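You operate a simulated robot arm through the tools that you are given. There is no shell and no other tool. Be economical: measure what you need, move in short steps, check, and stop when the job is done.

The job below is to be done with a simulated robot arm. You get a single attempt, and the scene is never put back.

TASK
Connect the red lead, then the black lead, shut the battery lid and turn the main switch on.
Fine: red on the plus post, black on the minus post; the switch comes last.

Only the result counts: the job must be done as asked and must still hold three seconds after the hand-in. Knocking over, shifting, dropping, spilling or breaking anything else fails it. Lids that push on must go on centred and level and be pressed home; caps that screw on are set level and turned clockwise until they are tight.

THE ROBOT
A 7-joint arm with a two-finger parallel gripper on a trunk, on a base that drives. Base frame: it is fixed to the floor where the robot stands at the start and does not move with it; the origin is under the middle of the robot, x ahead of it, y to its left, z up. Units: m, degrees, N and s.
Its first joint turns from -166.0 to 166.0 degrees. Places, roughly: battery lid [0.8, -0.2, 1.2]; main switch [0.8, -0.6, 1]; seat of the minus lead's peg [0.8, -0.4, 0.8]; seat of the minus post [0.6, -0.3, 0.8]; seat of the plus lead's peg [0.8, 0, 0.8]; seat of the plus post [0.6, -0.1, 0.8]; voltmeter [0.9, -0.7, 1]. Payload 3.43 kg.
The TCP is the grasp point between the finger pads, 0.03 m short of the fingertips. In the tool frame z runs along the fingers and y along their closing line. The gripper opens to 0.094 m. The fingers are 0.028 m wide and 0.01 m thick; the gripper's body (0.05 by 0.096 m) begins 0.055 m behind the TCP.
Orientation is told as [roll, pitch, yaw] about the base's x, y, z axes, in that order, counted from this pose: with the fingers straight down and closing along the base's y, the tool's x points along the base's -x, its y along +y and its z along -z.

THE INTERFACE
- The arm moves only by the tool play_rows. Its argument "rows" is a list that holds one entry, the list of rows, each a list of 7 numbers: the gripper command, from -1 (fully open) to 1 (shut), values between in proportion, then the shift along the base's x, y, z in units of 200 mm (1.0 is 200 mm), then the turn, a rotation vector about the base's x, y, z in units of 60 degrees (1.0 is 60 degrees). In form: [[[claw, x, y, z, wx, wy, wz], ...]]. A call has 1 to 8 rows; each row is the pose to reach, as a shift and turn from the pose commanded when the call began. A call with a number of a shift or a turn outside -1 to 1 is refused whole. Each row takes 0.2 s and may step no farther than 0.05 m and 8.6 degrees from the row before; otherwise, or with a gripper value out of range, the whole call is refused. Where a pose cannot be reached the arm comes as near as it can. A force on the tool above 40 N (or 10 N above the force at the start of the call, whichever is more), or a blocked arm, ends the call early, and 0.2 s more pass. The fingers move at their own pace (about 0.045 m/s each) and stop on an object; they squeeze with about 24 N. The grip force told is the motor's: it shows also when the fingers shut on nothing. Time passes only in rows, and 0.2 s behind the last, so rows that repeat a pose let the fingers close. It gives the time, the measured TCP pose, the force on the tool (base axes), the opening and the grip force at its end, in the units of the frame above (readings bear some noise), with the torque about the TCP (base axes, N m) and any sound that the robot's microphone picked up.
- Cameras (640 x 400 px; columns grow to the right, rows downward): "scene" is now at [0.4643, 0.1322, 1.399]; the picture's right is [-0.89, -0.45, 0.00], its down [-0.06, 0.11, -0.99] and it looks along [0.44, -0.89, -0.13] (base axes); focal length 214 px, centre (320, 200). "wrist" rides on the gripper at [0.076, 0.014, -0.102] in the tool frame; the picture's right is [-0.18, 0.98, 0.00], its down [-0.75, -0.14, -0.64] and it looks along [-0.63, -0.12, 0.77] (tool axes); focal length 243 px, centre (320, 200).
- snapshot(camera): a new picture of that camera. No time passes.
- lift_body(by): slides the trunk up (or, below 0, down) by that many m; the arm and the scene camera ride with it, the base frame stays. It gives what a move gives, with no picture.
- drive_base(legs): drives the robot by 1 to 6 legs, each [ahead, left, turn to the left] in m, m and degrees, along the robot's own axes; the way and the turn of a leg run together, so that a leg with both is an arc; at most 1.5 m and 180 degrees a leg. The arm and the cameras ride along, it lands a little off, and it stops where it bumps. It gives what a move gives.
- turn_head(pan, tilt): turns the head with the scene camera to pan (to the left, within 103 degrees either way) and tilt (down, from -29 to 69), counted from straight ahead of the robot. It gives what a move gives.
- probe_pixels(camera, pixels): for up to 12 pixels [column, row] of the newest picture of that camera ("zoom" is the newest enlarged one), the place [x, y, z] in the base frame of the surface seen there, good to about 0.002 m. No time passes.
- zoom(camera, box): a new picture of the part [left, top, right, bottom] of that camera's present view, enlarged. No time passes.
- job_done(): hands the job in; it is judged then, once.

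Work in short steps. Measure before you move; look again where a grasp or a placing could have gone wrong, and mend it. You have 80 turns and 68 pictures in all, those below and enlarged ones among them. Open the gripper and draw the arm clear of the work before you hand the job in, unless the task says otherwise; then end with one line.

The tools are called after "Request:" by a JSON object that holds its "api" and its "payload". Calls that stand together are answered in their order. play_rows: Moves the arm, as the interface text tells. Its arguments: {"type":"object","properties":{"rows":{"type":"array"}},"required":["rows"]} The other tools are called the same way: lift_body (by) slides the trunk up or down; drive_base (legs) drives the base; turn_head (pan, tilt) turns the head that bears the scene camera; snapshot (camera) takes a picture; probe_pixels (camera, pixels) gives the place of the surface under pixels of a picture; zoom (camera, box) takes an enlarged picture of a part of a camera's view; job_done () hands the job in.

At the start:

```text
clock: 0.0
tcp_pos: [0.4427, -0.1676, 1.5528]
tcp_rot: [-0.4, 1.3, 0.0]
ft_force: [0.2, 0.2, -0.1]
wrist_torque: [0.02, -0.03, 0.02]
finger_gap: 0.094
grip_force: 0.1
trunk travel left (down, up): [-0.451, 0.039]
robot x, y, heading: [0.003, -0.0001, 0.2]
head pan, tilt: [-63.4, 7.3]
```

scene: 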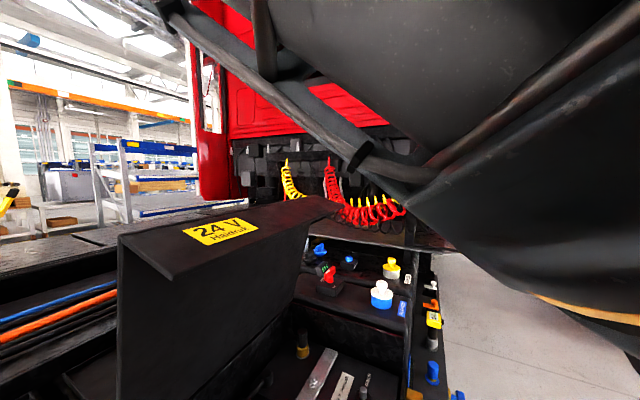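
wrist: 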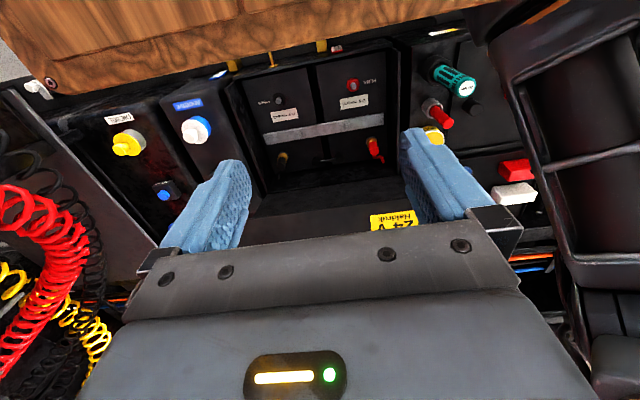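

The wrist picture shows the open battery box (posts near (280,98) and (353,85), leads near (283,158) and (374,148)). I turn the head for a better view and zoom with the wrist.

Request:
{"api": "turn_head", "payload": {"pan": -30, "tilt": 50}}

Request:
{"api": "zoom", "payload": {"camera": "wrist", "box": [220, 50, 420, 210]}}

Request:
{"api": "snapshot", "payload": {"camera": "scene"}}

```text
clock: 1.1
tcp_pos: [0.4438, -0.1665, 1.5538]
tcp_rot: [-0.5, 1.5, 0.0]
ft_force: [1.0, 0.1, -0.6]
wrist_torque: [0.0, -0.01, -0.01]
finger_gap: 0.0938
grip_force: 0.0
trunk travel left (down, up): [-0.451, 0.039]
robot x, y, heading: [0.0028, -0.0001, 0.3]
head pan, tilt: [-30.0, 50.0]
```

```text
2.50 times, centred on (320, 130) of wrist
```

zoom: 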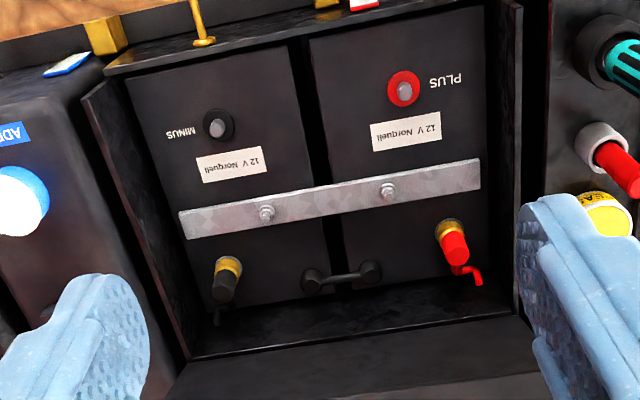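

```text
64 pictures are left
```

scene: 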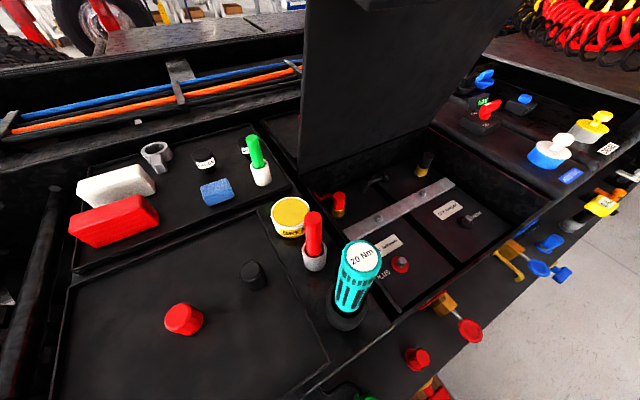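

The lead clamps (red with brass ring) sit at pegs by the lid hinge, and the posts are nearer. I measure them in the zoomed wrist picture and look at the scene zoomed.

Request:
{"api": "probe_pixels", "payload": {"camera": "zoom", "pixels": [[403, 88], [218, 127], [455, 245], [447, 228], [228, 265], [222, 288], [388, 188], [330, 278], [350, 330], [470, 275], [360, 215], [425, 245]]}}

Request:
{"api": "zoom", "payload": {"camera": "scene", "box": [300, 140, 500, 300]}}

```text
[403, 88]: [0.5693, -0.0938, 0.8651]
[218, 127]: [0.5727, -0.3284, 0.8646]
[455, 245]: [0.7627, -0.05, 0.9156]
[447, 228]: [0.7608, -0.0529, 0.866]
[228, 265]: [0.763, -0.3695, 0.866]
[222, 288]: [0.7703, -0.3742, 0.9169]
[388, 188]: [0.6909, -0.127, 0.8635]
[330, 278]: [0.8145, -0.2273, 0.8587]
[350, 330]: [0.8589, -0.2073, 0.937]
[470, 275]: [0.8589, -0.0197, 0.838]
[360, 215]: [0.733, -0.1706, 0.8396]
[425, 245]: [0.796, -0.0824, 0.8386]
```

```text
2.50 times, centred on (400, 220) of scene
```

zoom: 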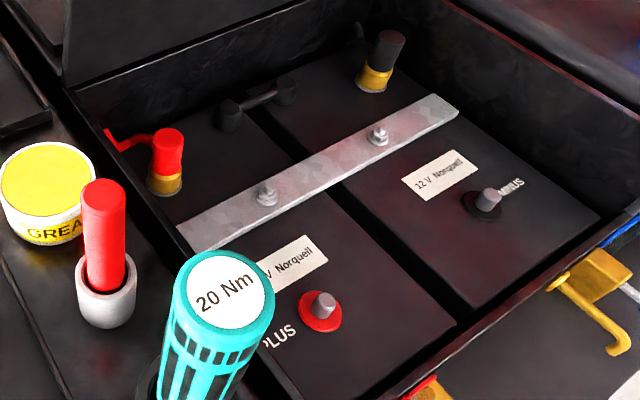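

The clamp is a vertical coloured cylinder on a brass collar. I probe the collar, grip, post, rim and lid details.

Request:
{"api": "probe_pixels", "payload": {"camera": "zoom", "pixels": [[167, 135], [155, 160], [181, 160], [165, 185], [390, 37], [323, 297], [310, 325], [488, 193], [170, 245], [480, 365], [600, 110], [135, 140]]}}

Request:
{"api": "probe_pixels", "payload": {"camera": "scene", "pixels": [[302, 165], [425, 120], [310, 20], [505, 15], [360, 260], [313, 215], [290, 205], [258, 140], [488, 105], [555, 140], [590, 118], [415, 300]]}}

```text
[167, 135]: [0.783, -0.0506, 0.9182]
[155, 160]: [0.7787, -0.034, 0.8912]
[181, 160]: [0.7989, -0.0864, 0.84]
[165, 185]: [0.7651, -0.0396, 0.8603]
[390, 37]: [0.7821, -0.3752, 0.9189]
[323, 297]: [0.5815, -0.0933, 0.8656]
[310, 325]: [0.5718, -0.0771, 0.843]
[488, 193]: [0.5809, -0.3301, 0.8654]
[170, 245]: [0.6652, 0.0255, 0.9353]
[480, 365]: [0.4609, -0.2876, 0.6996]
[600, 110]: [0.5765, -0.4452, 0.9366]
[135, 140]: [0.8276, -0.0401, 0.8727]
```

```text
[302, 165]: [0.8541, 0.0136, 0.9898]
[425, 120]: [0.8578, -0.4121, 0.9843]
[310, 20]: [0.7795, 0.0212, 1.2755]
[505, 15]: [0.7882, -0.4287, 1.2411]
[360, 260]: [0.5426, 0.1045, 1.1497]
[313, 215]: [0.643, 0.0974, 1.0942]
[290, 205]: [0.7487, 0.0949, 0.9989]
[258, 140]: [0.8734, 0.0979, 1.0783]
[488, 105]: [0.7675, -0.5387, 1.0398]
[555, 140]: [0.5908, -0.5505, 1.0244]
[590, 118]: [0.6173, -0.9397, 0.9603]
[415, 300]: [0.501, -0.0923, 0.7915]
```

Post tops are near (0.575,-0.093) and (0.576,-0.329) at z 0.865; clamp tops near (0.775,-0.05) and (0.776,-0.375) at z 0.918; the lid leans over to x≈0.78 at z 1.28. So I approach with the tool tilted forward under the lid, moving first to above the box.

Request:
{"api": "play_rows", "payload": {"rows": [[[-1, 0.1, 0.07, -0.125, 0, -0.07, 0], [-1, 0.2, 0.14, -0.25, 0, -0.14, 0], [-1, 0.3, 0.21, -0.375, 0, -0.21, 0], [-1, 0.4, 0.28, -0.5, 0, -0.28, 0], [-1, 0.5, 0.35, -0.625, 0, -0.35, 0], [-1, 0.6, 0.42, -0.75, 0, -0.4, 0], [-1, 0.7, 0.5, -0.875, 0, -0.45, 0], [-1, 0.75, 0.57, -1, 0, -0.5, 0]]]}}

Request:
{"api": "snapshot", "payload": {"camera": "wrist"}}

Request:
{"api": "snapshot", "payload": {"camera": "scene"}}

```text
clock: 2.8
tcp_pos: [0.5646, -0.1185, 1.381]
tcp_rot: [1.9, -27.2, -11.5]
ft_force: [0.1, -0.3, -0.1]
wrist_torque: [0.01, -0.02, -0.01]
finger_gap: 0.0939
grip_force: 0.0
out of reach, approached as far as the arm can: row 8
trunk travel left (down, up): [-0.451, 0.039]
robot x, y, heading: [-0.0044, 0.0027, -0.1]
head pan, tilt: [-30.0, 50.0]
stopped in row 8: the arm was blocked; the commanded pose is now the measured one
```

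```text
62 pictures are left
```

wrist: 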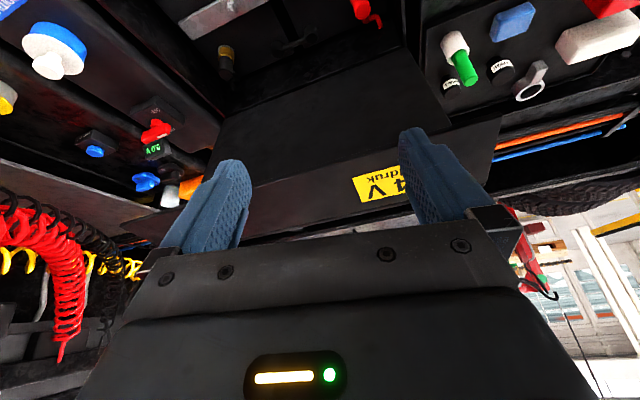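

```text
61 pictures are left
```

scene: 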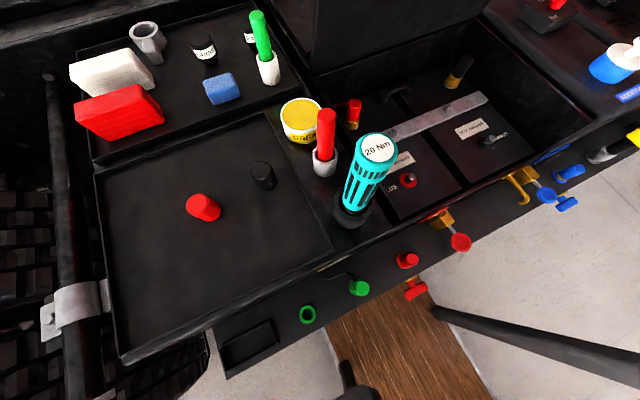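

The arm got blocked near (0.565,-0.119,1.381) with a stray yaw, likely a joint limit from the high trunk. The space below the hand (box front) is clear, so I lower the trunk 0.15 m, then retry.

Request:
{"api": "lift_body", "payload": {"by": -0.15}}

Request:
{"api": "turn_head", "payload": {"pan": -25, "tilt": 35}}

Request:
{"api": "snapshot", "payload": {"camera": "scene"}}

```text
clock: 4.5
tcp_pos: [0.5659, -0.1179, 1.2299]
tcp_rot: [1.5, -27.2, -11.5]
ft_force: [-0.8, 0.0, -0.5]
wrist_torque: [0.0, 0.0, -0.03]
finger_gap: 0.0938
grip_force: 0.0
trunk travel left (down, up): [-0.301, 0.189]
robot x, y, heading: [0.0028, -0.0012, -0.1]
head pan, tilt: [-30.0, 50.0]
```

```text
clock: 5.3
tcp_pos: [0.5662, -0.1171, 1.2284]
tcp_rot: [1.6, -27.2, -11.5]
ft_force: [0.4, -0.1, -0.2]
wrist_torque: [0.05, -0.01, -0.01]
finger_gap: 0.0939
grip_force: 0.0
trunk travel left (down, up): [-0.301, 0.189]
robot x, y, heading: [0.0027, 0.0001, -0.0]
head pan, tilt: [-25.0, 35.0]
```

```text
60 pictures are left
```

scene: 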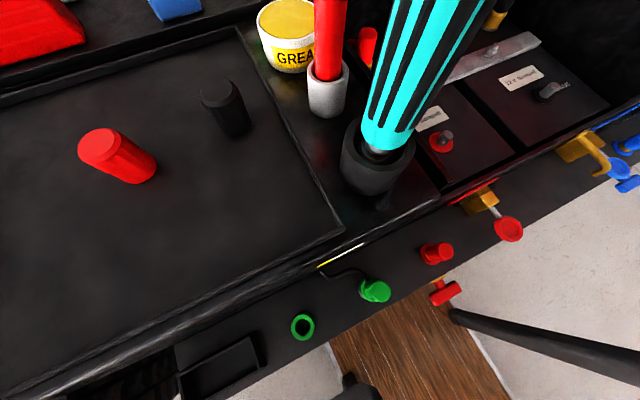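

The gripper is out of this view; nothing touched. I undo the yaw and move forward at this height to test reach.

Request:
{"api": "play_rows", "payload": {"rows": [[[-1, 0.1, 0.05, 0, 0, 0, 0.1], [-1, 0.2, 0.1, 0, 0, 0, 0.19], [-1, 0.3, 0.15, 0, 0, 0, 0.19], [-1, 0.35, 0.2, 0, 0, 0, 0.19]]]}}

Request:
{"api": "turn_head", "payload": {"pan": -65, "tilt": 15}}

Request:
{"api": "snapshot", "payload": {"camera": "scene"}}

```text
clock: 6.2
tcp_pos: [0.6113, -0.1351, 1.2296]
tcp_rot: [1.6, -27.4, -8.8]
ft_force: [0.3, -0.1, 0.5]
wrist_torque: [-0.02, 0.01, -0.02]
finger_gap: 0.0939
grip_force: 0.1
trunk travel left (down, up): [-0.301, 0.189]
robot x, y, heading: [0.0053, 0.005, 0.2]
head pan, tilt: [-25.0, 35.0]
stopped in row 4: the arm was blocked; the commanded pose is now the measured one
```

```text
clock: 7.3
tcp_pos: [0.61, -0.135, 1.2285]
tcp_rot: [1.6, -27.2, -8.8]
ft_force: [-1.0, -0.5, -0.1]
wrist_torque: [-0.03, 0.02, 0.02]
finger_gap: 0.094
grip_force: 0.0
trunk travel left (down, up): [-0.301, 0.189]
robot x, y, heading: [0.0007, -0.0007, 0.1]
head pan, tilt: [-65.0, 15.0]
```

```text
59 pictures are left
```

scene: 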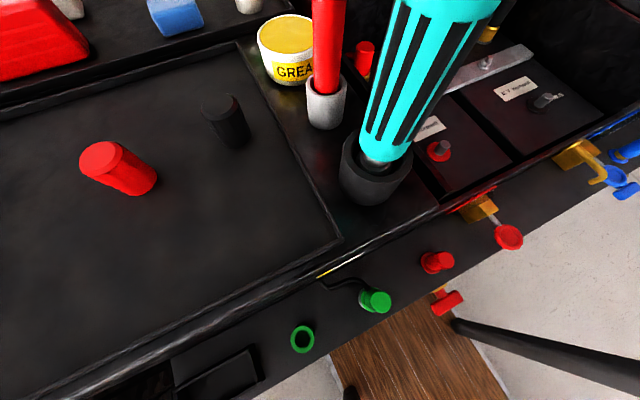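

The view hardly changed despite pan -65, so either the picture was stale or the head is pressed by something. I snapshot again before moving.

Request:
{"api": "snapshot", "payload": {"camera": "scene"}}

Request:
{"api": "snapshot", "payload": {"camera": "wrist"}}

```text
58 pictures are left
```

scene: 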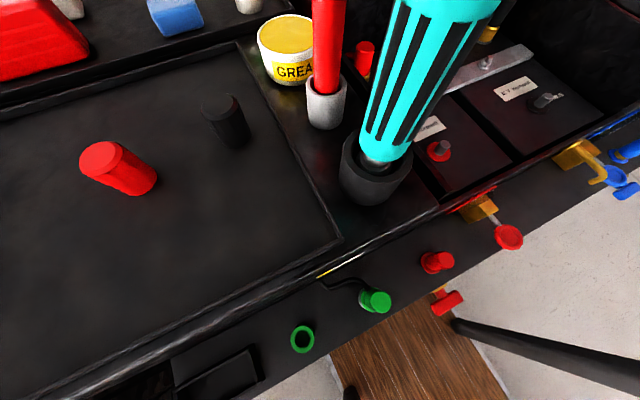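

```text
57 pictures are left
```

wrist: 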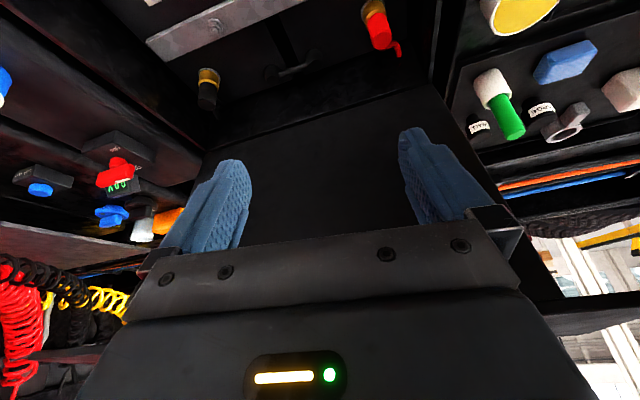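

The head really seems jammed against the arm (its view was pushed when the arm moved +y). I move the arm up and away to -y and look whether the head frees itself.

Request:
{"api": "play_rows", "payload": {"rows": [[[-1, 0, -0.2, 0.05, 0, 0, 0], [-1, 0, -0.4, 0.15, 0, 0, 0], [-1, 0, -0.6, 0.25, 0, 0, 0], [-1, 0, -0.75, 0.35, 0, 0, 0.05], [-1, 0, -0.75, 0.35, 0, 0, 0.1]]]}}

Request:
{"api": "snapshot", "payload": {"camera": "scene"}}

```text
clock: 8.5
tcp_pos: [0.6173, -0.28, 1.2933]
tcp_rot: [0.5, -25.6, -1.7]
ft_force: [0.1, -0.1, -0.2]
wrist_torque: [0.0, 0.0, 0.0]
finger_gap: 0.094
grip_force: 0.0
trunk travel left (down, up): [-0.301, 0.189]
robot x, y, heading: [0.0027, -0.0002, 0.1]
head pan, tilt: [-65.0, 15.0]
```

```text
56 pictures are left
```

scene: 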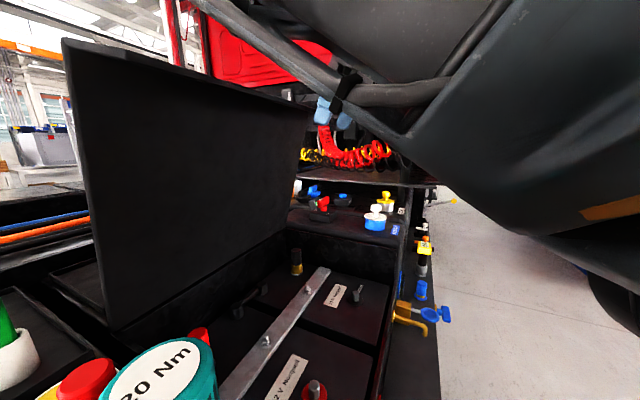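

The head is free again and looks along the box; the arm must keep to the right of it (robot-frame angle below about -15°). I turn the whole robot 16° left, having raised the trunk a little, so the red clamp also lies right of the head.

Request:
{"api": "lift_body", "payload": {"by": 0.06}}

Request:
{"api": "drive_base", "payload": {"legs": [[0, 0, 16]]}}

Request:
{"api": "snapshot", "payload": {"camera": "scene"}}

Request:
{"api": "snapshot", "payload": {"camera": "wrist"}}

```text
clock: 9.5
tcp_pos: [0.6158, -0.284, 1.3496]
tcp_rot: [1.0, -25.5, -2.1]
ft_force: [-0.3, 0.4, -0.5]
wrist_torque: [0.0, 0.0, -0.01]
finger_gap: 0.0941
grip_force: 0.0
trunk travel left (down, up): [-0.361, 0.129]
robot x, y, heading: [-0.0032, 0.0008, 0.0]
head pan, tilt: [-65.0, 15.0]
```

```text
clock: 10.8
tcp_pos: [0.6704, -0.1007, 1.3519]
tcp_rot: [1.0, -25.5, 14.0]
ft_force: [0.2, -0.9, 0.8]
wrist_torque: [-0.05, 0.03, -0.02]
finger_gap: 0.0938
grip_force: 0.0
trunk travel left (down, up): [-0.361, 0.129]
robot x, y, heading: [-0.0024, -0.0013, 16.4]
head pan, tilt: [-65.0, 15.0]
```

```text
55 pictures are left
```

scene: 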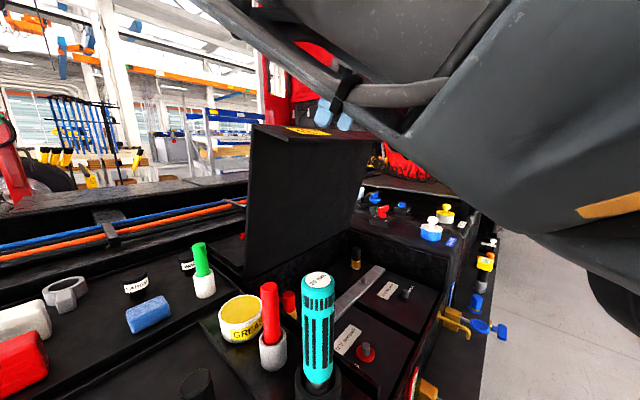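

```text
54 pictures are left
```

wrist: 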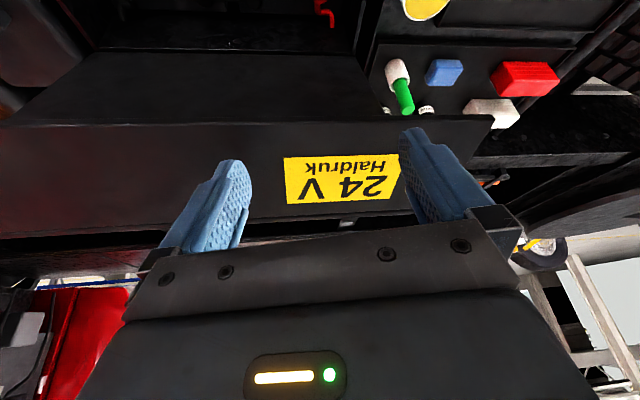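

The lid's top edge ("24 V") is ahead of the fingers. I draw back slightly and descend in front of the lid into the box opening.

Request:
{"api": "play_rows", "payload": {"rows": [[[-1, -0.1, 0.0, -0.15, 0, 0, 0], [-1, -0.2, 0.0, -0.35, 0, 0, 0], [-1, -0.25, 0.03, -0.55, 0, 0, 0], [-1, -0.25, 0.06, -0.75, 0, 0, 0], [-1, -0.25, 0.1, -0.95, 0, 0, 0]]]}}

Request:
{"api": "snapshot", "payload": {"camera": "scene"}}

Request:
{"api": "snapshot", "payload": {"camera": "wrist"}}

```text
clock: 11.2
tcp_pos: [0.6501, -0.1019, 1.3309]
tcp_rot: [-0.1, -25.3, 14.1]
ft_force: [-15.5, 7.9, 28.4]
wrist_torque: [-1.18, 0.07, -0.76]
finger_gap: 0.0881
grip_force: 0.1
trunk travel left (down, up): [-0.361, 0.129]
robot x, y, heading: [-0.002, 0.0007, 16.4]
head pan, tilt: [-65.0, 15.0]
stopped in row 2: the force on the tool passed its limit at 57 N (the readings are from after the stop); the commanded pose is now the measured one
```

```text
53 pictures are left
```

scene: 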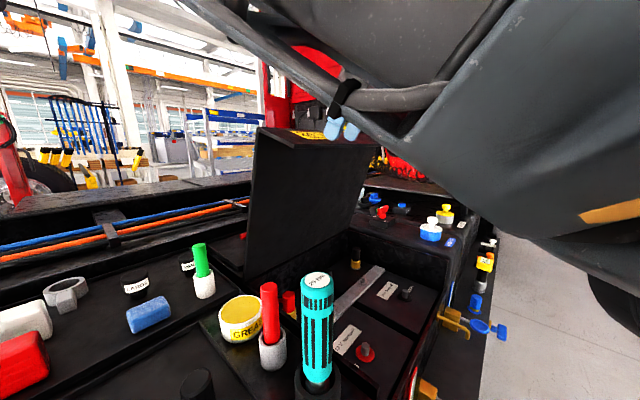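

```text
52 pictures are left
```

wrist: 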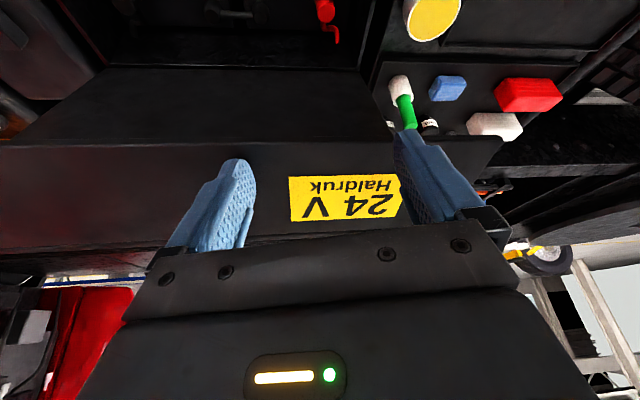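

The fingers touched the lid's top flange (force up and -x), so the lid's lip reaches nearer than I thought. I lift straight back up and measure the lid.

Request:
{"api": "play_rows", "payload": {"rows": [[[-1, 0, 0.0, 0.15, 0, 0, 0], [-1, -0.15, 0.0, 0.3, 0, 0, 0], [-1, -0.35, 0.0, 0.35, 0, 0, 0]]]}}

Request:
{"api": "snapshot", "payload": {"camera": "wrist"}}

Request:
{"api": "probe_pixels", "payload": {"camera": "scene", "pixels": [[258, 130], [310, 133], [256, 180], [248, 265], [370, 150], [295, 144], [360, 240], [315, 280], [425, 397]]}}

```text
clock: 12.0
tcp_pos: [0.5901, -0.0987, 1.3885]
tcp_rot: [-0.2, -22.6, 14.0]
ft_force: [0.4, -0.2, -0.3]
wrist_torque: [-0.03, 0.02, 0.0]
finger_gap: 0.094
grip_force: 0.1
trunk travel left (down, up): [-0.361, 0.129]
robot x, y, heading: [0.0008, 0.0002, 16.0]
head pan, tilt: [-65.0, 15.0]
```

```text
51 pictures are left
```

wrist: 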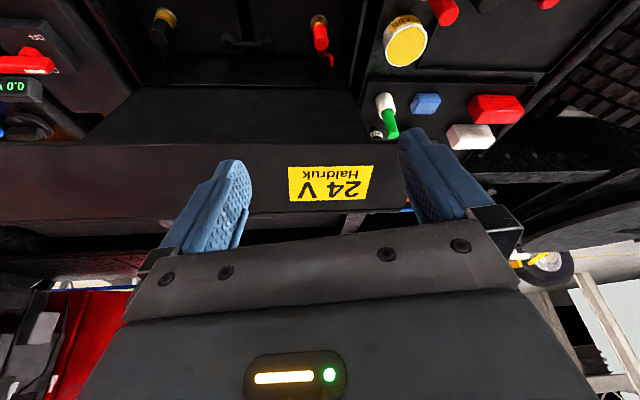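

```text
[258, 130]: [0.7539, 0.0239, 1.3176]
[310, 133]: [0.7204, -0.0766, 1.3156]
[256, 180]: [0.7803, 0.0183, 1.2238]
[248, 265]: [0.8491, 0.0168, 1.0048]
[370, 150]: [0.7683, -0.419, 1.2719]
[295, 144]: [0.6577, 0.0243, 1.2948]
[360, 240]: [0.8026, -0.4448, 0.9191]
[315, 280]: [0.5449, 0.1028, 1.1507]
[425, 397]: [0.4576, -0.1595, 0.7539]
```

The lid's lip overhangs to x≈0.655 at z≈1.295, so I need more tilt (about 37°) and to come in from x≈0.55 beneath it. I tilt first and pull back.

Request:
{"api": "play_rows", "payload": {"rows": [[[-1, -0.1, 0.0, 0, 0.03, -0.12, 0], [-1, -0.2, 0.0, -0.1, 0.056, -0.23, 0], [-1, -0.2, 0.0, -0.3, 0.056, -0.23, 0], [-1, -0.2, 0.0, -0.5, 0.056, -0.23, 0], [-1, -0.2, 0.0, -0.7, 0.056, -0.23, 0]]]}}

Request:
{"api": "snapshot", "payload": {"camera": "wrist"}}

```text
clock: 13.2
tcp_pos: [0.577, -0.1262, 1.2974]
tcp_rot: [-8.3, -31.0, 27.6]
ft_force: [-0.5, 0.2, -0.2]
wrist_torque: [-0.01, -0.02, 0.04]
finger_gap: 0.0942
grip_force: 0.1
out of reach, approached as far as the arm can: row 1, 2
trunk travel left (down, up): [-0.361, 0.129]
robot x, y, heading: [-0.002, 0.0012, 16.4]
head pan, tilt: [-65.0, 15.0]
stopped in row 5: the arm was blocked; the commanded pose is now the measured one
```

```text
50 pictures are left
```

wrist: 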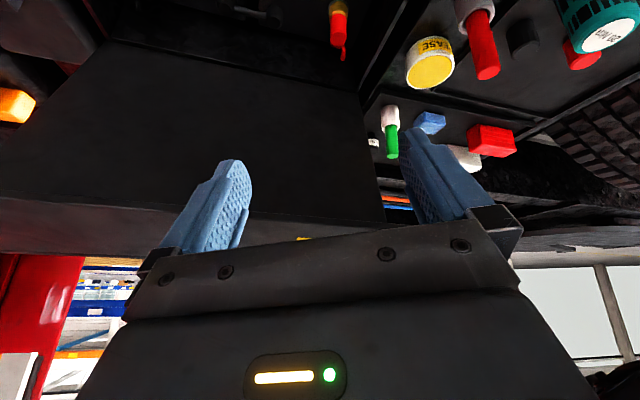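

The arm is folded too tight here. I drive the base 0.2 m back along its heading (clear behind), which also draws the hand from the lid, then retry.

Request:
{"api": "drive_base", "payload": {"legs": [[-0.2, 0, 0]]}}

Request:
{"api": "play_rows", "payload": {"rows": [[[-1, 0.1, 0.0, 0, 0, 0, -0.1], [-1, 0.2, 0.0, 0, 0, -0.03, -0.2], [-1, 0.3, 0.0, 0, 0.05, -0.06, -0.2], [-1, 0.45, 0, 0, 0.1, -0.08, -0.2]]]}}

Request:
{"api": "snapshot", "payload": {"camera": "scene"}}

```text
clock: 14.9
tcp_pos: [0.3813, -0.1825, 1.2959]
tcp_rot: [-8.3, -31.1, 27.6]
ft_force: [0.7, -0.4, -0.1]
wrist_torque: [-0.03, 0.01, -0.01]
finger_gap: 0.0942
grip_force: 0.0
trunk travel left (down, up): [-0.361, 0.129]
robot x, y, heading: [-0.1924, -0.0574, 15.9]
head pan, tilt: [-65.0, 15.0]
```

```text
clock: 15.9
tcp_pos: [0.4726, -0.1838, 1.2975]
tcp_rot: [-3.7, -37.4, 12.9]
ft_force: [0.4, -0.1, 0.3]
wrist_torque: [-0.03, -0.01, 0.06]
finger_gap: 0.094
grip_force: 0.1
trunk travel left (down, up): [-0.361, 0.129]
robot x, y, heading: [-0.1911, -0.0576, 16.1]
head pan, tilt: [-65.0, 15.0]
```

```text
49 pictures are left
```

scene: 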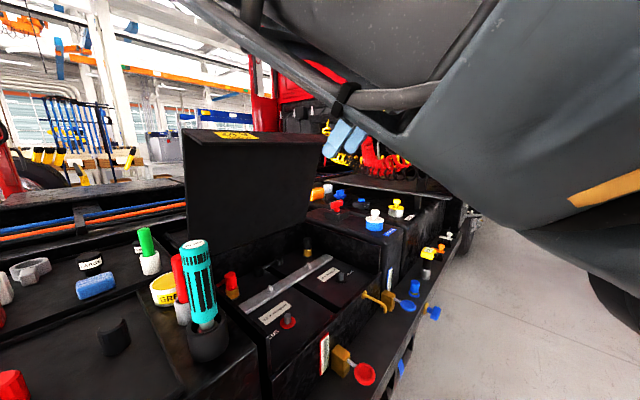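

Now the tilt is 37° and the view is clear. I descend in front of the lip and then approach the red clamp along the tool axis to about 0.15 m short.

Request:
{"api": "play_rows", "payload": {"rows": [[[-1, 0.08, 0.05, -0.2, 0.03, 0, 0], [-1, 0.16, 0.1, -0.4, 0.06, 0, 0], [-1, 0.24, 0.17, -0.6, 0.06, 0, 0], [-1, 0.4, 0.25, -0.75, 0.06, 0, 0], [-1, 0.55, 0.35, -0.9, 0.06, 0, 0], [-1, 0.7, 0.45, -1.0, 0.06, 0, 0]]]}}

Request:
{"api": "snapshot", "payload": {"camera": "scene"}}

Request:
{"api": "snapshot", "payload": {"camera": "wrist"}}

```text
clock: 17.3
tcp_pos: [0.6103, -0.0937, 1.0979]
tcp_rot: [1.1, -38.4, 10.1]
ft_force: [-0.9, 0.1, -0.7]
wrist_torque: [0.0, 0.02, 0.05]
finger_gap: 0.0942
grip_force: 0.1
trunk travel left (down, up): [-0.361, 0.129]
robot x, y, heading: [-0.1958, -0.0583, 16.0]
head pan, tilt: [-65.0, 15.0]
```

```text
48 pictures are left
```

scene: 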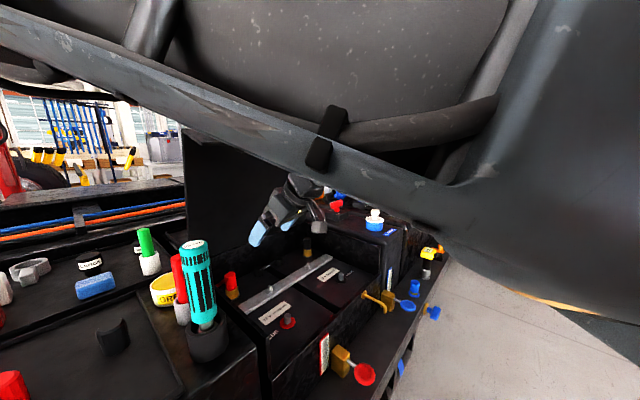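

```text
47 pictures are left
```

wrist: 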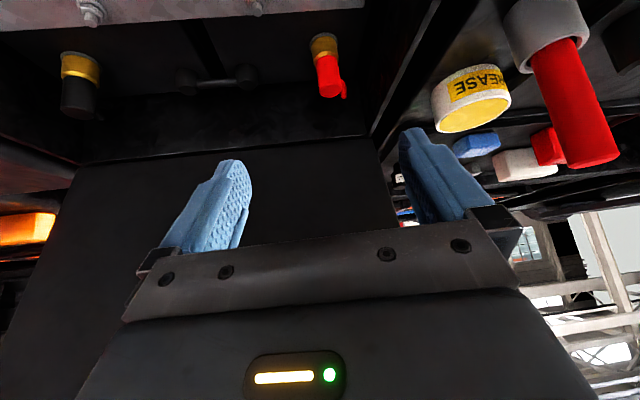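

The hand is under the lid, red clamp at (328,70) in the wrist picture. I zoom and measure the red clamp's axis.

Request:
{"api": "zoom", "payload": {"camera": "wrist", "box": [280, 20, 380, 110]}}

Request:
{"api": "probe_pixels", "payload": {"camera": "wrist", "pixels": [[318, 75], [338, 72], [329, 92], [329, 75], [323, 45], [345, 95], [315, 65], [334, 62], [67, 95], [97, 92], [80, 105], [80, 68]]}}

```text
4.44 times, centred on (330, 65) of wrist
```

zoom: 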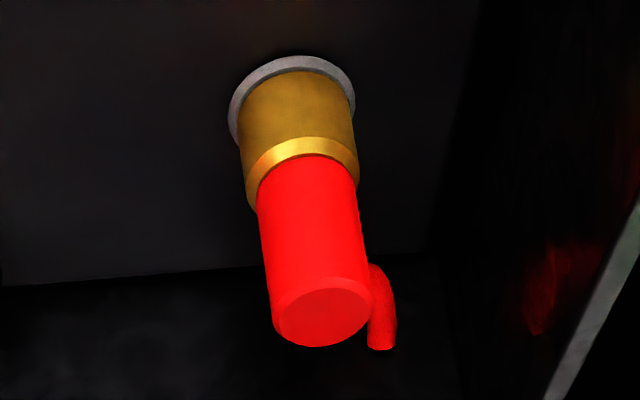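

```text
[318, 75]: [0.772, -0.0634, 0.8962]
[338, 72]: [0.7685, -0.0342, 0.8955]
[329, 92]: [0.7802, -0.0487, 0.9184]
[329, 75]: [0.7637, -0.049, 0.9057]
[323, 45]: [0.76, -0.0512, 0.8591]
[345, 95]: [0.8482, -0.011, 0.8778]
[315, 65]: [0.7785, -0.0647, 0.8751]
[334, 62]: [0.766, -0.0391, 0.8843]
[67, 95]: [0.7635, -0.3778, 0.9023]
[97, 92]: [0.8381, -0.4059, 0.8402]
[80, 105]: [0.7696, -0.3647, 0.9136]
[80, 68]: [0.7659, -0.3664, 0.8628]
```

The red grip's axis is at about (0.779,-0.049), top 0.918, diameter 0.031. I advance along the tool axis to about 4 cm short and check alignment.

Request:
{"api": "play_rows", "payload": {"rows": [[[-1, 0.14, 0.04, -0.17, 0, 0, 0], [-1, 0.28, 0.08, -0.34, 0, 0, 0], [-1, 0.42, 0.12, -0.51, 0, 0, 0], [-1, 0.56, 0.16, -0.68, 0, 0, 0], [-1, 0.7, 0.195, -0.85, 0, 0, 0]]]}}

Request:
{"api": "snapshot", "payload": {"camera": "wrist"}}

Request:
{"api": "snapshot", "payload": {"camera": "scene"}}

```text
clock: 18.5
tcp_pos: [0.7529, -0.0548, 0.9267]
tcp_rot: [1.0, -38.4, 10.0]
ft_force: [0.1, -0.3, 0.0]
wrist_torque: [0.0, 0.0, 0.02]
finger_gap: 0.094
grip_force: 0.1
trunk travel left (down, up): [-0.361, 0.129]
robot x, y, heading: [-0.198, -0.0568, 16.2]
head pan, tilt: [-65.0, 15.0]
```

```text
45 pictures are left
```

wrist: 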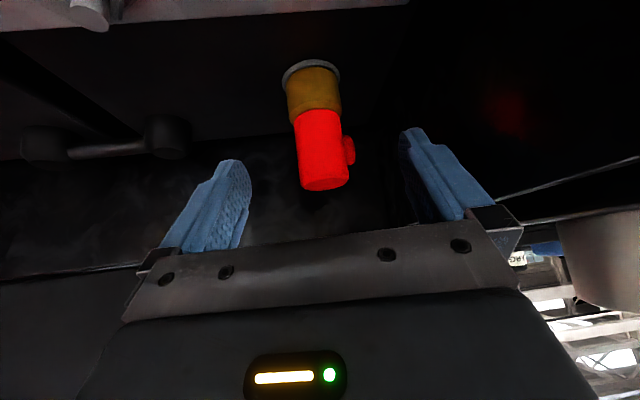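

```text
44 pictures are left
```

scene: 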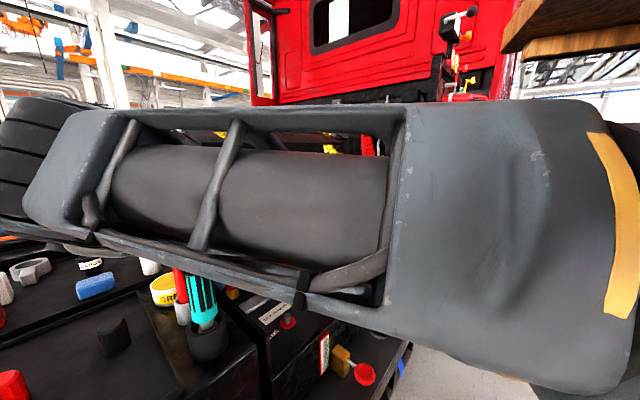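

The clamp is centred between the fingers. The forearm hides part of the teal driver, so I check its clearance before the last 4 cm.

Request:
{"api": "probe_pixels", "payload": {"camera": "scene", "pixels": [[200, 255], [150, 245], [100, 225], [80, 200], [205, 290], [250, 278], [60, 240], [20, 150]]}}

```text
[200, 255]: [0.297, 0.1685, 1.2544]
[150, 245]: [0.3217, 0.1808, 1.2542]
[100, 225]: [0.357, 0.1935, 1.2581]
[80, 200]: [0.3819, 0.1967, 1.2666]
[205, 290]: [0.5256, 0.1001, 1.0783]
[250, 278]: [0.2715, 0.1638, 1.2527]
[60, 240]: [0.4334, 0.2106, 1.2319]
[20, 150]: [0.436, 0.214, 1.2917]
```

The arm's underside is about 1.23+, the driver top 1.15, so there's room. I make the final approach and close.

Request:
{"api": "play_rows", "payload": {"rows": [[[-1, 0.065, 0.015, -0.085, 0, 0, 0], [-1, 0.13, 0.03, -0.17, 0, 0, 0], [1, 0.13, 0.03, -0.17, 0, 0, 0], [1, 0.13, 0.03, -0.17, 0, 0, 0], [1, 0.13, 0.03, -0.17, 0, 0, 0], [1, 0.13, 0.03, -0.17, 0, 0, 0], [1, 0.13, 0.03, -0.17, 0, 0, 0]]]}}

Request:
{"api": "snapshot", "payload": {"camera": "wrist"}}

```text
clock: 20.2
tcp_pos: [0.7963, -0.0484, 0.9309]
tcp_rot: [0.4, -41.9, 10.7]
ft_force: [5.1, 1.7, 10.0]
wrist_torque: [0.07, -0.45, -0.04]
finger_gap: 0.0305
grip_force: 23.9
trunk travel left (down, up): [-0.361, 0.129]
robot x, y, heading: [-0.1942, -0.0565, 16.4]
head pan, tilt: [-65.0, 15.0]
stopped in row 7: the force on the tool passed its limit at 42 N (the readings are from after the stop); the commanded pose is now the measured one
```

```text
43 pictures are left
```

wrist: 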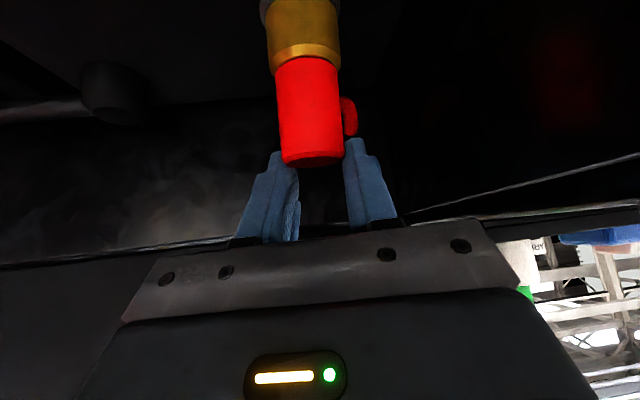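

The TCP ended at z 0.931 and x 0.796, higher than commanded, with the fingers on the upper red grip; something blocked the descent. I look at the scene around the driver and the arm before moving on.

Request:
{"api": "snapshot", "payload": {"camera": "scene"}}

Request:
{"api": "probe_pixels", "payload": {"camera": "wrist", "pixels": [[310, 160], [307, 100], [303, 50], [300, 20], [348, 115], [272, 165], [355, 150]]}}

```text
42 pictures are left
```

scene: 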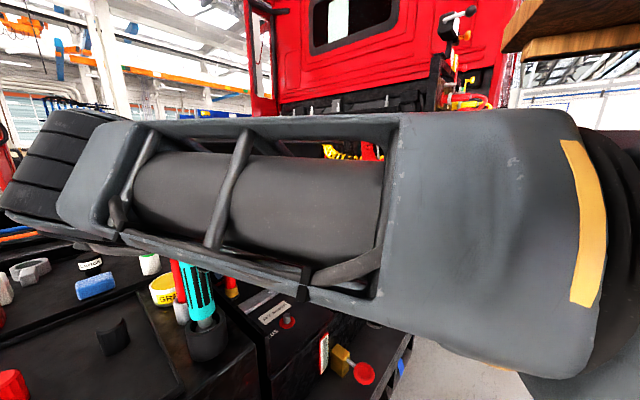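

```text
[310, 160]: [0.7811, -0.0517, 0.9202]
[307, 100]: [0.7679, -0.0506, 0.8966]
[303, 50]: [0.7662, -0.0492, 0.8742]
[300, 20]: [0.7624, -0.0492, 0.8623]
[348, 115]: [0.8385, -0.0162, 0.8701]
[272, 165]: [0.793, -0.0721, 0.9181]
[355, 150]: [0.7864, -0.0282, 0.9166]
```

The clamp is still seated (top z 0.920). I zoom on the region where the arm nears the driver and probe the arm's underside.

Request:
{"api": "zoom", "payload": {"camera": "scene", "box": [60, 200, 300, 350]}}

Request:
{"api": "probe_pixels", "payload": {"camera": "scene", "pixels": [[100, 248], [130, 247], [40, 225], [200, 262], [80, 230], [20, 170], [200, 275], [180, 270], [90, 120]]}}

```text
2.67 times, centred on (180, 275) of scene
```

zoom: 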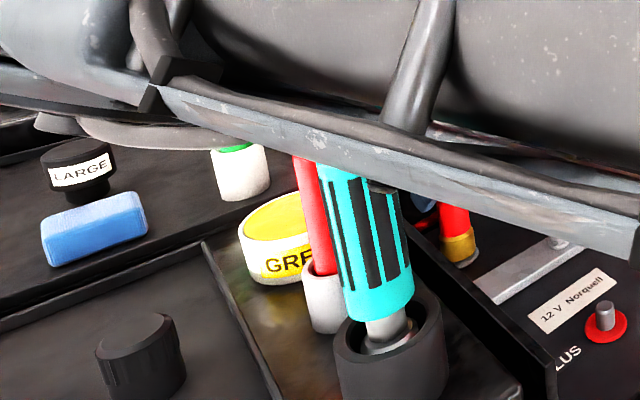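

```text
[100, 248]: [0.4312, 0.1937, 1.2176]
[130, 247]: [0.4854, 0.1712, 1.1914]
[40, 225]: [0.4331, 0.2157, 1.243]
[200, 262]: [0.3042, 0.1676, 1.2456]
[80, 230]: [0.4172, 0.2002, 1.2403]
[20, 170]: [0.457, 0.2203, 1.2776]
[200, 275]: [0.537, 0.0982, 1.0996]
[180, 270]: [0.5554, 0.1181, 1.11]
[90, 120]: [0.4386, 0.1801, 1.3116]
```

The forearm slopes from (0.431,0.194,1.218) to (0.485,0.171,1.191), so its underside has come down on the driver top. I open, retreat up along the tool axis, and will then raise the trunk for clearance.

Request:
{"api": "play_rows", "payload": {"rows": [[[-1, 0, 0, 0.02, 0, 0, 0], [-1, 0, 0, 0.03, 0, 0, 0], [-1, -0.05, 0, 0.12, 0, 0, 0], [-1, -0.15, -0.02, 0.28, 0, 0, 0], [-1, -0.3, -0.05, 0.45, 0, 0, 0], [-1, -0.45, -0.08, 0.62, 0, 0, 0], [-1, -0.6, -0.1, 0.8, 0, 0, 0]]]}}

Request:
{"api": "snapshot", "payload": {"camera": "scene"}}

```text
clock: 21.8
tcp_pos: [0.6731, -0.0667, 1.0764]
tcp_rot: [0.6, -40.6, 10.4]
ft_force: [-0.1, -0.5, 0.4]
wrist_torque: [0.01, 0.01, 0.03]
finger_gap: 0.094
grip_force: 0.1
trunk travel left (down, up): [-0.361, 0.129]
robot x, y, heading: [-0.195, -0.0589, 16.0]
head pan, tilt: [-65.0, 15.0]
```

```text
40 pictures are left
```

scene: 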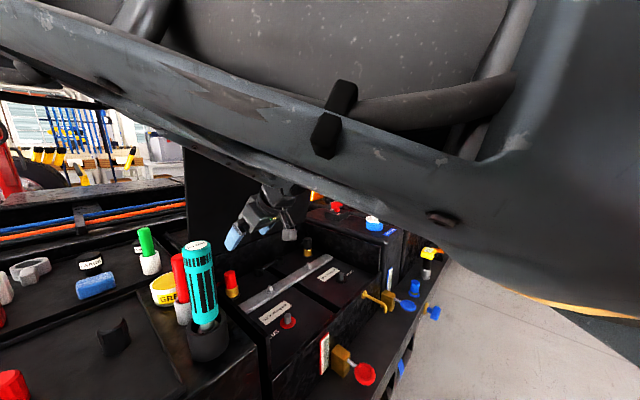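

Driver and clamp are undisturbed. I retreat the arm up and back, then raise the trunk and reposition the robot to the right and turned further left, so the arm passes clear of the driver.

Request:
{"api": "play_rows", "payload": {"rows": [[[-1, -0.15, -0.03, 0.15, 0, 0, 0], [-1, -0.3, -0.06, 0.3, 0, 0, 0], [-1, -0.45, -0.09, 0.45, 0, 0, 0], [-1, -0.6, -0.12, 0.6, 0, 0, 0], [-1, -0.75, -0.15, 0.75, 0, 0, 0]]]}}

Request:
{"api": "lift_body", "payload": {"by": 0.11}}

Request:
{"api": "drive_base", "payload": {"legs": [[-0.02, -0.417, 0], [0, 0, 25]]}}

Request:
{"api": "snapshot", "payload": {"camera": "scene"}}

```text
clock: 23.0
tcp_pos: [0.5224, -0.0996, 1.2175]
tcp_rot: [-0.6, -38.1, 11.0]
ft_force: [1.0, -0.7, 0.3]
wrist_torque: [0.03, 0.01, -0.04]
finger_gap: 0.0937
grip_force: 0.1
trunk travel left (down, up): [-0.361, 0.129]
robot x, y, heading: [-0.1968, -0.0551, 15.9]
head pan, tilt: [-65.0, 15.0]
```

```text
clock: 24.4
tcp_pos: [0.5242, -0.0971, 1.3321]
tcp_rot: [-1.4, -38.4, 11.7]
ft_force: [0.2, -1.0, -0.9]
wrist_torque: [0.01, 0.02, -0.02]
finger_gap: 0.0941
grip_force: 0.0
trunk travel left (down, up): [-0.471, 0.019]
robot x, y, heading: [-0.1995, -0.0533, 16.2]
head pan, tilt: [-65.0, 15.0]
```

```text
clock: 28.3
tcp_pos: [0.5699, -0.1993, 1.3311]
tcp_rot: [-1.3, -38.4, 36.5]
ft_force: [0.5, 0.0, -0.4]
wrist_torque: [-0.01, 0.0, 0.01]
finger_gap: 0.0941
grip_force: 0.1
trunk travel left (down, up): [-0.471, 0.019]
robot x, y, heading: [-0.1022, -0.4637, 41.1]
head pan, tilt: [-65.0, 15.0]
```

```text
39 pictures are left
```

scene: 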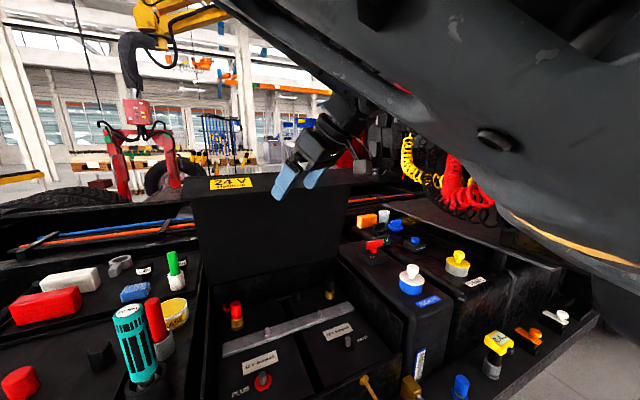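

Now the arm approaches from the right, well clear of the driver. I descend before the lip and go forward toward the red clamp.

Request:
{"api": "play_rows", "payload": {"rows": [[[-1, 0, 0, -0.2, 0, 0, 0], [-1, 0, 0.02, -0.4, 0, 0, 0], [-1, 0, 0.04, -0.6, 0, 0, 0], [-1, 0.05, 0.08, -0.8, 0, 0, 0], [-1, 0.15, 0.15, -0.97, 0, 0, 0], [-1, 0.3, 0.25, -1.0, 0, 0, 0]]]}}

Request:
{"api": "snapshot", "payload": {"camera": "scene"}}

```text
clock: 29.7
tcp_pos: [0.627, -0.1487, 1.1307]
tcp_rot: [-1.3, -38.4, 36.3]
ft_force: [-0.8, -0.8, -0.3]
wrist_torque: [-0.02, 0.01, 0.01]
finger_gap: 0.0941
grip_force: 0.1
trunk travel left (down, up): [-0.471, 0.019]
robot x, y, heading: [-0.1009, -0.4591, 40.8]
head pan, tilt: [-65.0, 15.0]
```

```text
38 pictures are left
```

scene: 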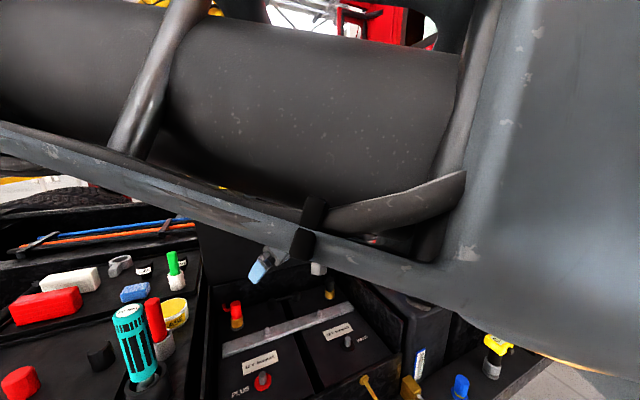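

Path is clear; I advance along the tool axis to about 5 cm short of the grasp and check.

Request:
{"api": "play_rows", "payload": {"rows": [[[-1, 0.1, 0.067, -0.16, 0, 0, 0], [-1, 0.2, 0.133, -0.32, 0, 0, 0], [-1, 0.3, 0.2, -0.48, 0, 0, 0], [-1, 0.4, 0.267, -0.64, 0, 0, 0], [-1, 0.5, 0.333, -0.8, 0, 0, 0], [-1, 0.61, 0.4, -0.95, 0, 0, 0]]]}}

Request:
{"api": "snapshot", "payload": {"camera": "wrist"}}

Request:
{"api": "snapshot", "payload": {"camera": "scene"}}

```text
clock: 31.1
tcp_pos: [0.7515, -0.0673, 0.9413]
tcp_rot: [-1.3, -38.4, 36.5]
ft_force: [-0.6, -0.1, 0.1]
wrist_torque: [0.0, 0.0, 0.02]
finger_gap: 0.094
grip_force: 0.0
trunk travel left (down, up): [-0.471, 0.019]
robot x, y, heading: [-0.0987, -0.4625, 40.8]
head pan, tilt: [-65.0, 15.0]
```

```text
37 pictures are left
```

wrist: 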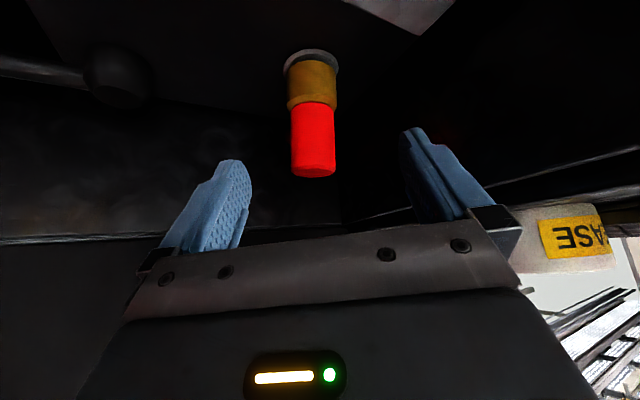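

```text
36 pictures are left
```

scene: 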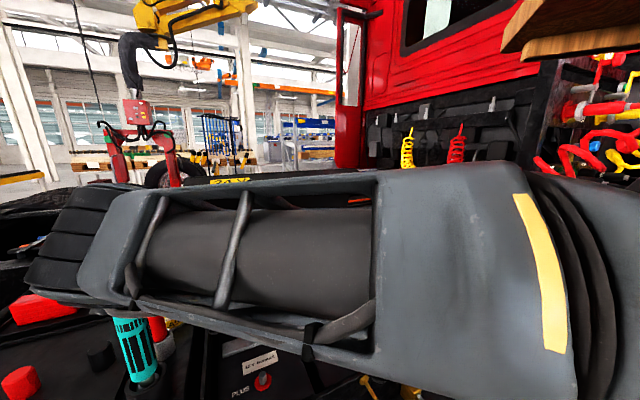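

Clamp is centred in the wrist picture. I check the arm's underside position relative to the driver again.

Request:
{"api": "probe_pixels", "payload": {"camera": "scene", "pixels": [[80, 305], [50, 295], [120, 312], [40, 280], [70, 240], [130, 335], [200, 330], [135, 306]]}}

```text
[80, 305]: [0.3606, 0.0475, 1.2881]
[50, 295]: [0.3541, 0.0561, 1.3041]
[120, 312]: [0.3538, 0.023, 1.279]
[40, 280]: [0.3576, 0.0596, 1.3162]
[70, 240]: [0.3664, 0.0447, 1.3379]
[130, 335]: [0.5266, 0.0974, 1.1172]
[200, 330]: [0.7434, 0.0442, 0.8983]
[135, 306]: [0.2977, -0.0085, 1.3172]
```

The elbow is at (0.36,0.05,1.28), well clear of the driver. I make the last advance and close on the red grip.

Request:
{"api": "play_rows", "payload": {"rows": [[[-1, 0.07, 0.046, -0.12, 0, 0, 0], [-1, 0.14, 0.092, -0.24, 0, 0, 0], [-1, 0.14, 0.092, -0.24, 0, 0, 0]]]}}

Request:
{"api": "snapshot", "payload": {"camera": "wrist"}}

```text
clock: 31.9
tcp_pos: [0.7788, -0.0502, 0.8935]
tcp_rot: [-1.2, -38.5, 36.4]
ft_force: [1.2, 0.3, -0.3]
wrist_torque: [0.02, 0.01, -0.04]
finger_gap: 0.094
grip_force: 0.1
trunk travel left (down, up): [-0.471, 0.019]
robot x, y, heading: [-0.0987, -0.4646, 40.9]
head pan, tilt: [-65.0, 15.0]
```

```text
35 pictures are left
```

wrist: 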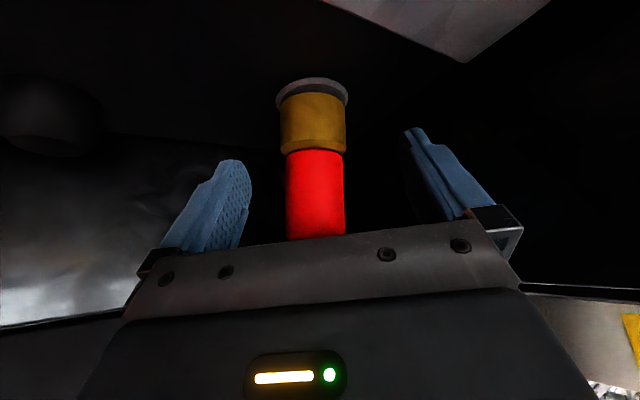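

The TCP is exactly at (0.779,-0.050,0.894) with no force. I close the fingers and lift straight up 2 cm as a test.

Request:
{"api": "play_rows", "payload": {"rows": [[[1, 0, 0, 0, 0, 0, 0], [1, 0, 0, 0, 0, 0, 0], [1, 0, 0, 0, 0, 0, 0], [1, 0, 0, 0, 0, 0, 0], [1, 0, 0, 0.0, 0, 0, 0], [1, 0, 0, 0.05, 0, 0, 0], [1, 0, 0, 0.1, 0, 0, 0]]]}}

Request:
{"api": "snapshot", "payload": {"camera": "wrist"}}

```text
clock: 33.5
tcp_pos: [0.7787, -0.0507, 0.9135]
tcp_rot: [-1.2, -38.4, 36.5]
ft_force: [-0.4, -0.4, -1.2]
wrist_torque: [0.0, 0.0, 0.01]
finger_gap: 0.0356
grip_force: 24.2
trunk travel left (down, up): [-0.471, 0.019]
robot x, y, heading: [-0.1015, -0.46, 40.8]
head pan, tilt: [-65.0, 15.0]
```

```text
34 pictures are left
```

wrist: 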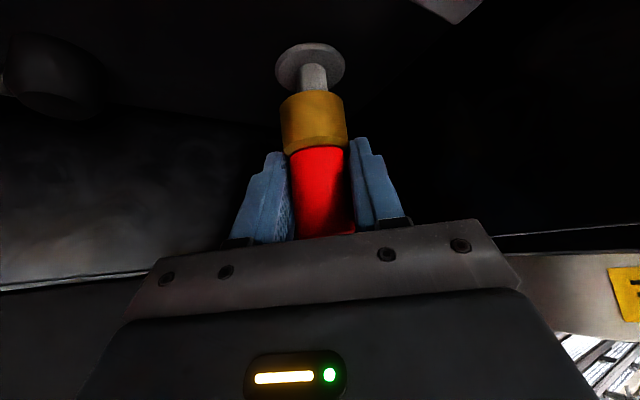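

The clamp came off its peg, upright in the grip. I lift 6 cm more and measure the bare peg and the plus post.

Request:
{"api": "play_rows", "payload": {"rows": [[[1, 0, 0, 0.1, 0, 0, 0], [1, 0, 0, 0.2, 0, 0, 0], [1, -0.02, 0, 0.3, 0, 0, 0]]]}}

Request:
{"api": "zoom", "payload": {"camera": "wrist", "box": [220, 0, 420, 160]}}

Request:
{"api": "snapshot", "payload": {"camera": "scene"}}

```text
clock: 34.3
tcp_pos: [0.7741, -0.0513, 0.9726]
tcp_rot: [-1.3, -38.4, 36.5]
ft_force: [0.5, 0.1, -2.3]
wrist_torque: [-0.01, 0.05, 0.0]
finger_gap: 0.0355
grip_force: 23.9
trunk travel left (down, up): [-0.471, 0.019]
robot x, y, heading: [-0.1018, -0.4647, 40.9]
head pan, tilt: [-65.0, 15.0]
```

```text
2.50 times, centred on (320, 80) of wrist
```

zoom: 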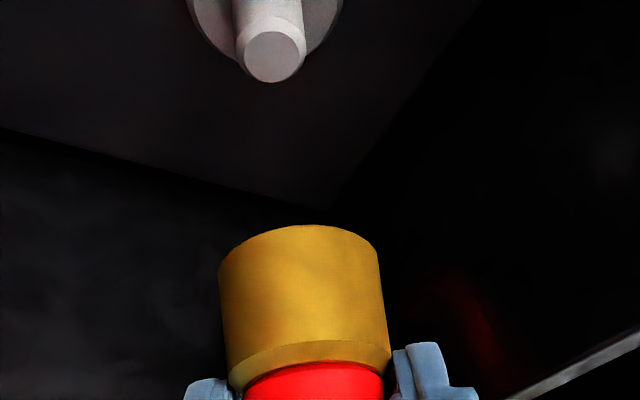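

```text
32 pictures are left
```

scene: 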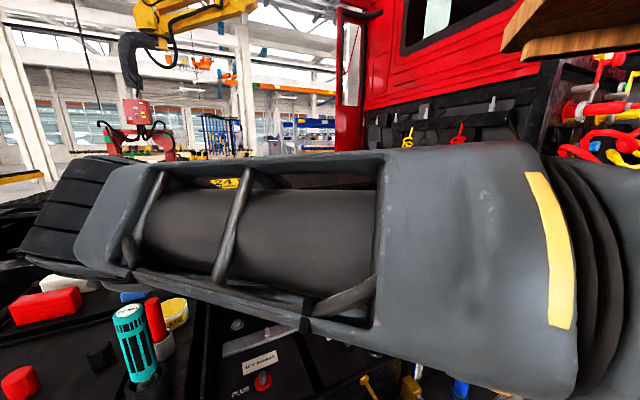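

I probe the peg top at zoom (270,57) and the plus post in the scene picture near (262,380).

Request:
{"api": "probe_pixels", "payload": {"camera": "zoom", "pixels": [[270, 57], [248, 57], [295, 57], [270, 35], [270, 78], [305, 270], [305, 330], [380, 300], [226, 310]]}}

Request:
{"api": "zoom", "payload": {"camera": "scene", "box": [222, 350, 302, 400]}}

```text
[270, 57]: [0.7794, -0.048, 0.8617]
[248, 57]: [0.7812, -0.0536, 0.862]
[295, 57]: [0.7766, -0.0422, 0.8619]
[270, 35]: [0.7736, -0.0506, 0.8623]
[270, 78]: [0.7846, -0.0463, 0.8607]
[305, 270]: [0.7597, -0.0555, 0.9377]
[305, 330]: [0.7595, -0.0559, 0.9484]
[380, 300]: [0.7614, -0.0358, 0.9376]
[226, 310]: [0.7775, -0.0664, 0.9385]
```

```text
8.00 times, centred on (262, 375) of scene
```

zoom: 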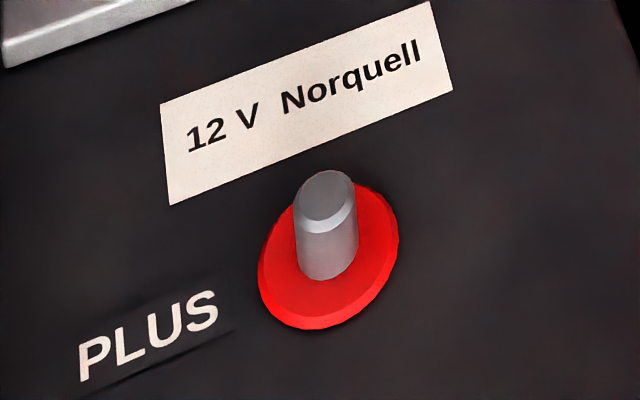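

Request:
{"api": "probe_pixels", "payload": {"camera": "zoom", "pixels": [[325, 195], [303, 195], [347, 195], [325, 177], [325, 212], [328, 250], [270, 280], [390, 230], [320, 322], [360, 192]]}}

```text
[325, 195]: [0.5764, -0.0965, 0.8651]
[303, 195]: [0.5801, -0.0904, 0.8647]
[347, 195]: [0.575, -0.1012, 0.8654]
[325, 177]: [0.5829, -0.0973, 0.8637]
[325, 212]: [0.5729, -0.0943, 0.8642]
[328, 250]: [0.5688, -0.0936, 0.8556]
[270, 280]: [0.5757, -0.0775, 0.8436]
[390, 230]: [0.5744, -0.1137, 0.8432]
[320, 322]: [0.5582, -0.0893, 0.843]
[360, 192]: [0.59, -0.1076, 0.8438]
```

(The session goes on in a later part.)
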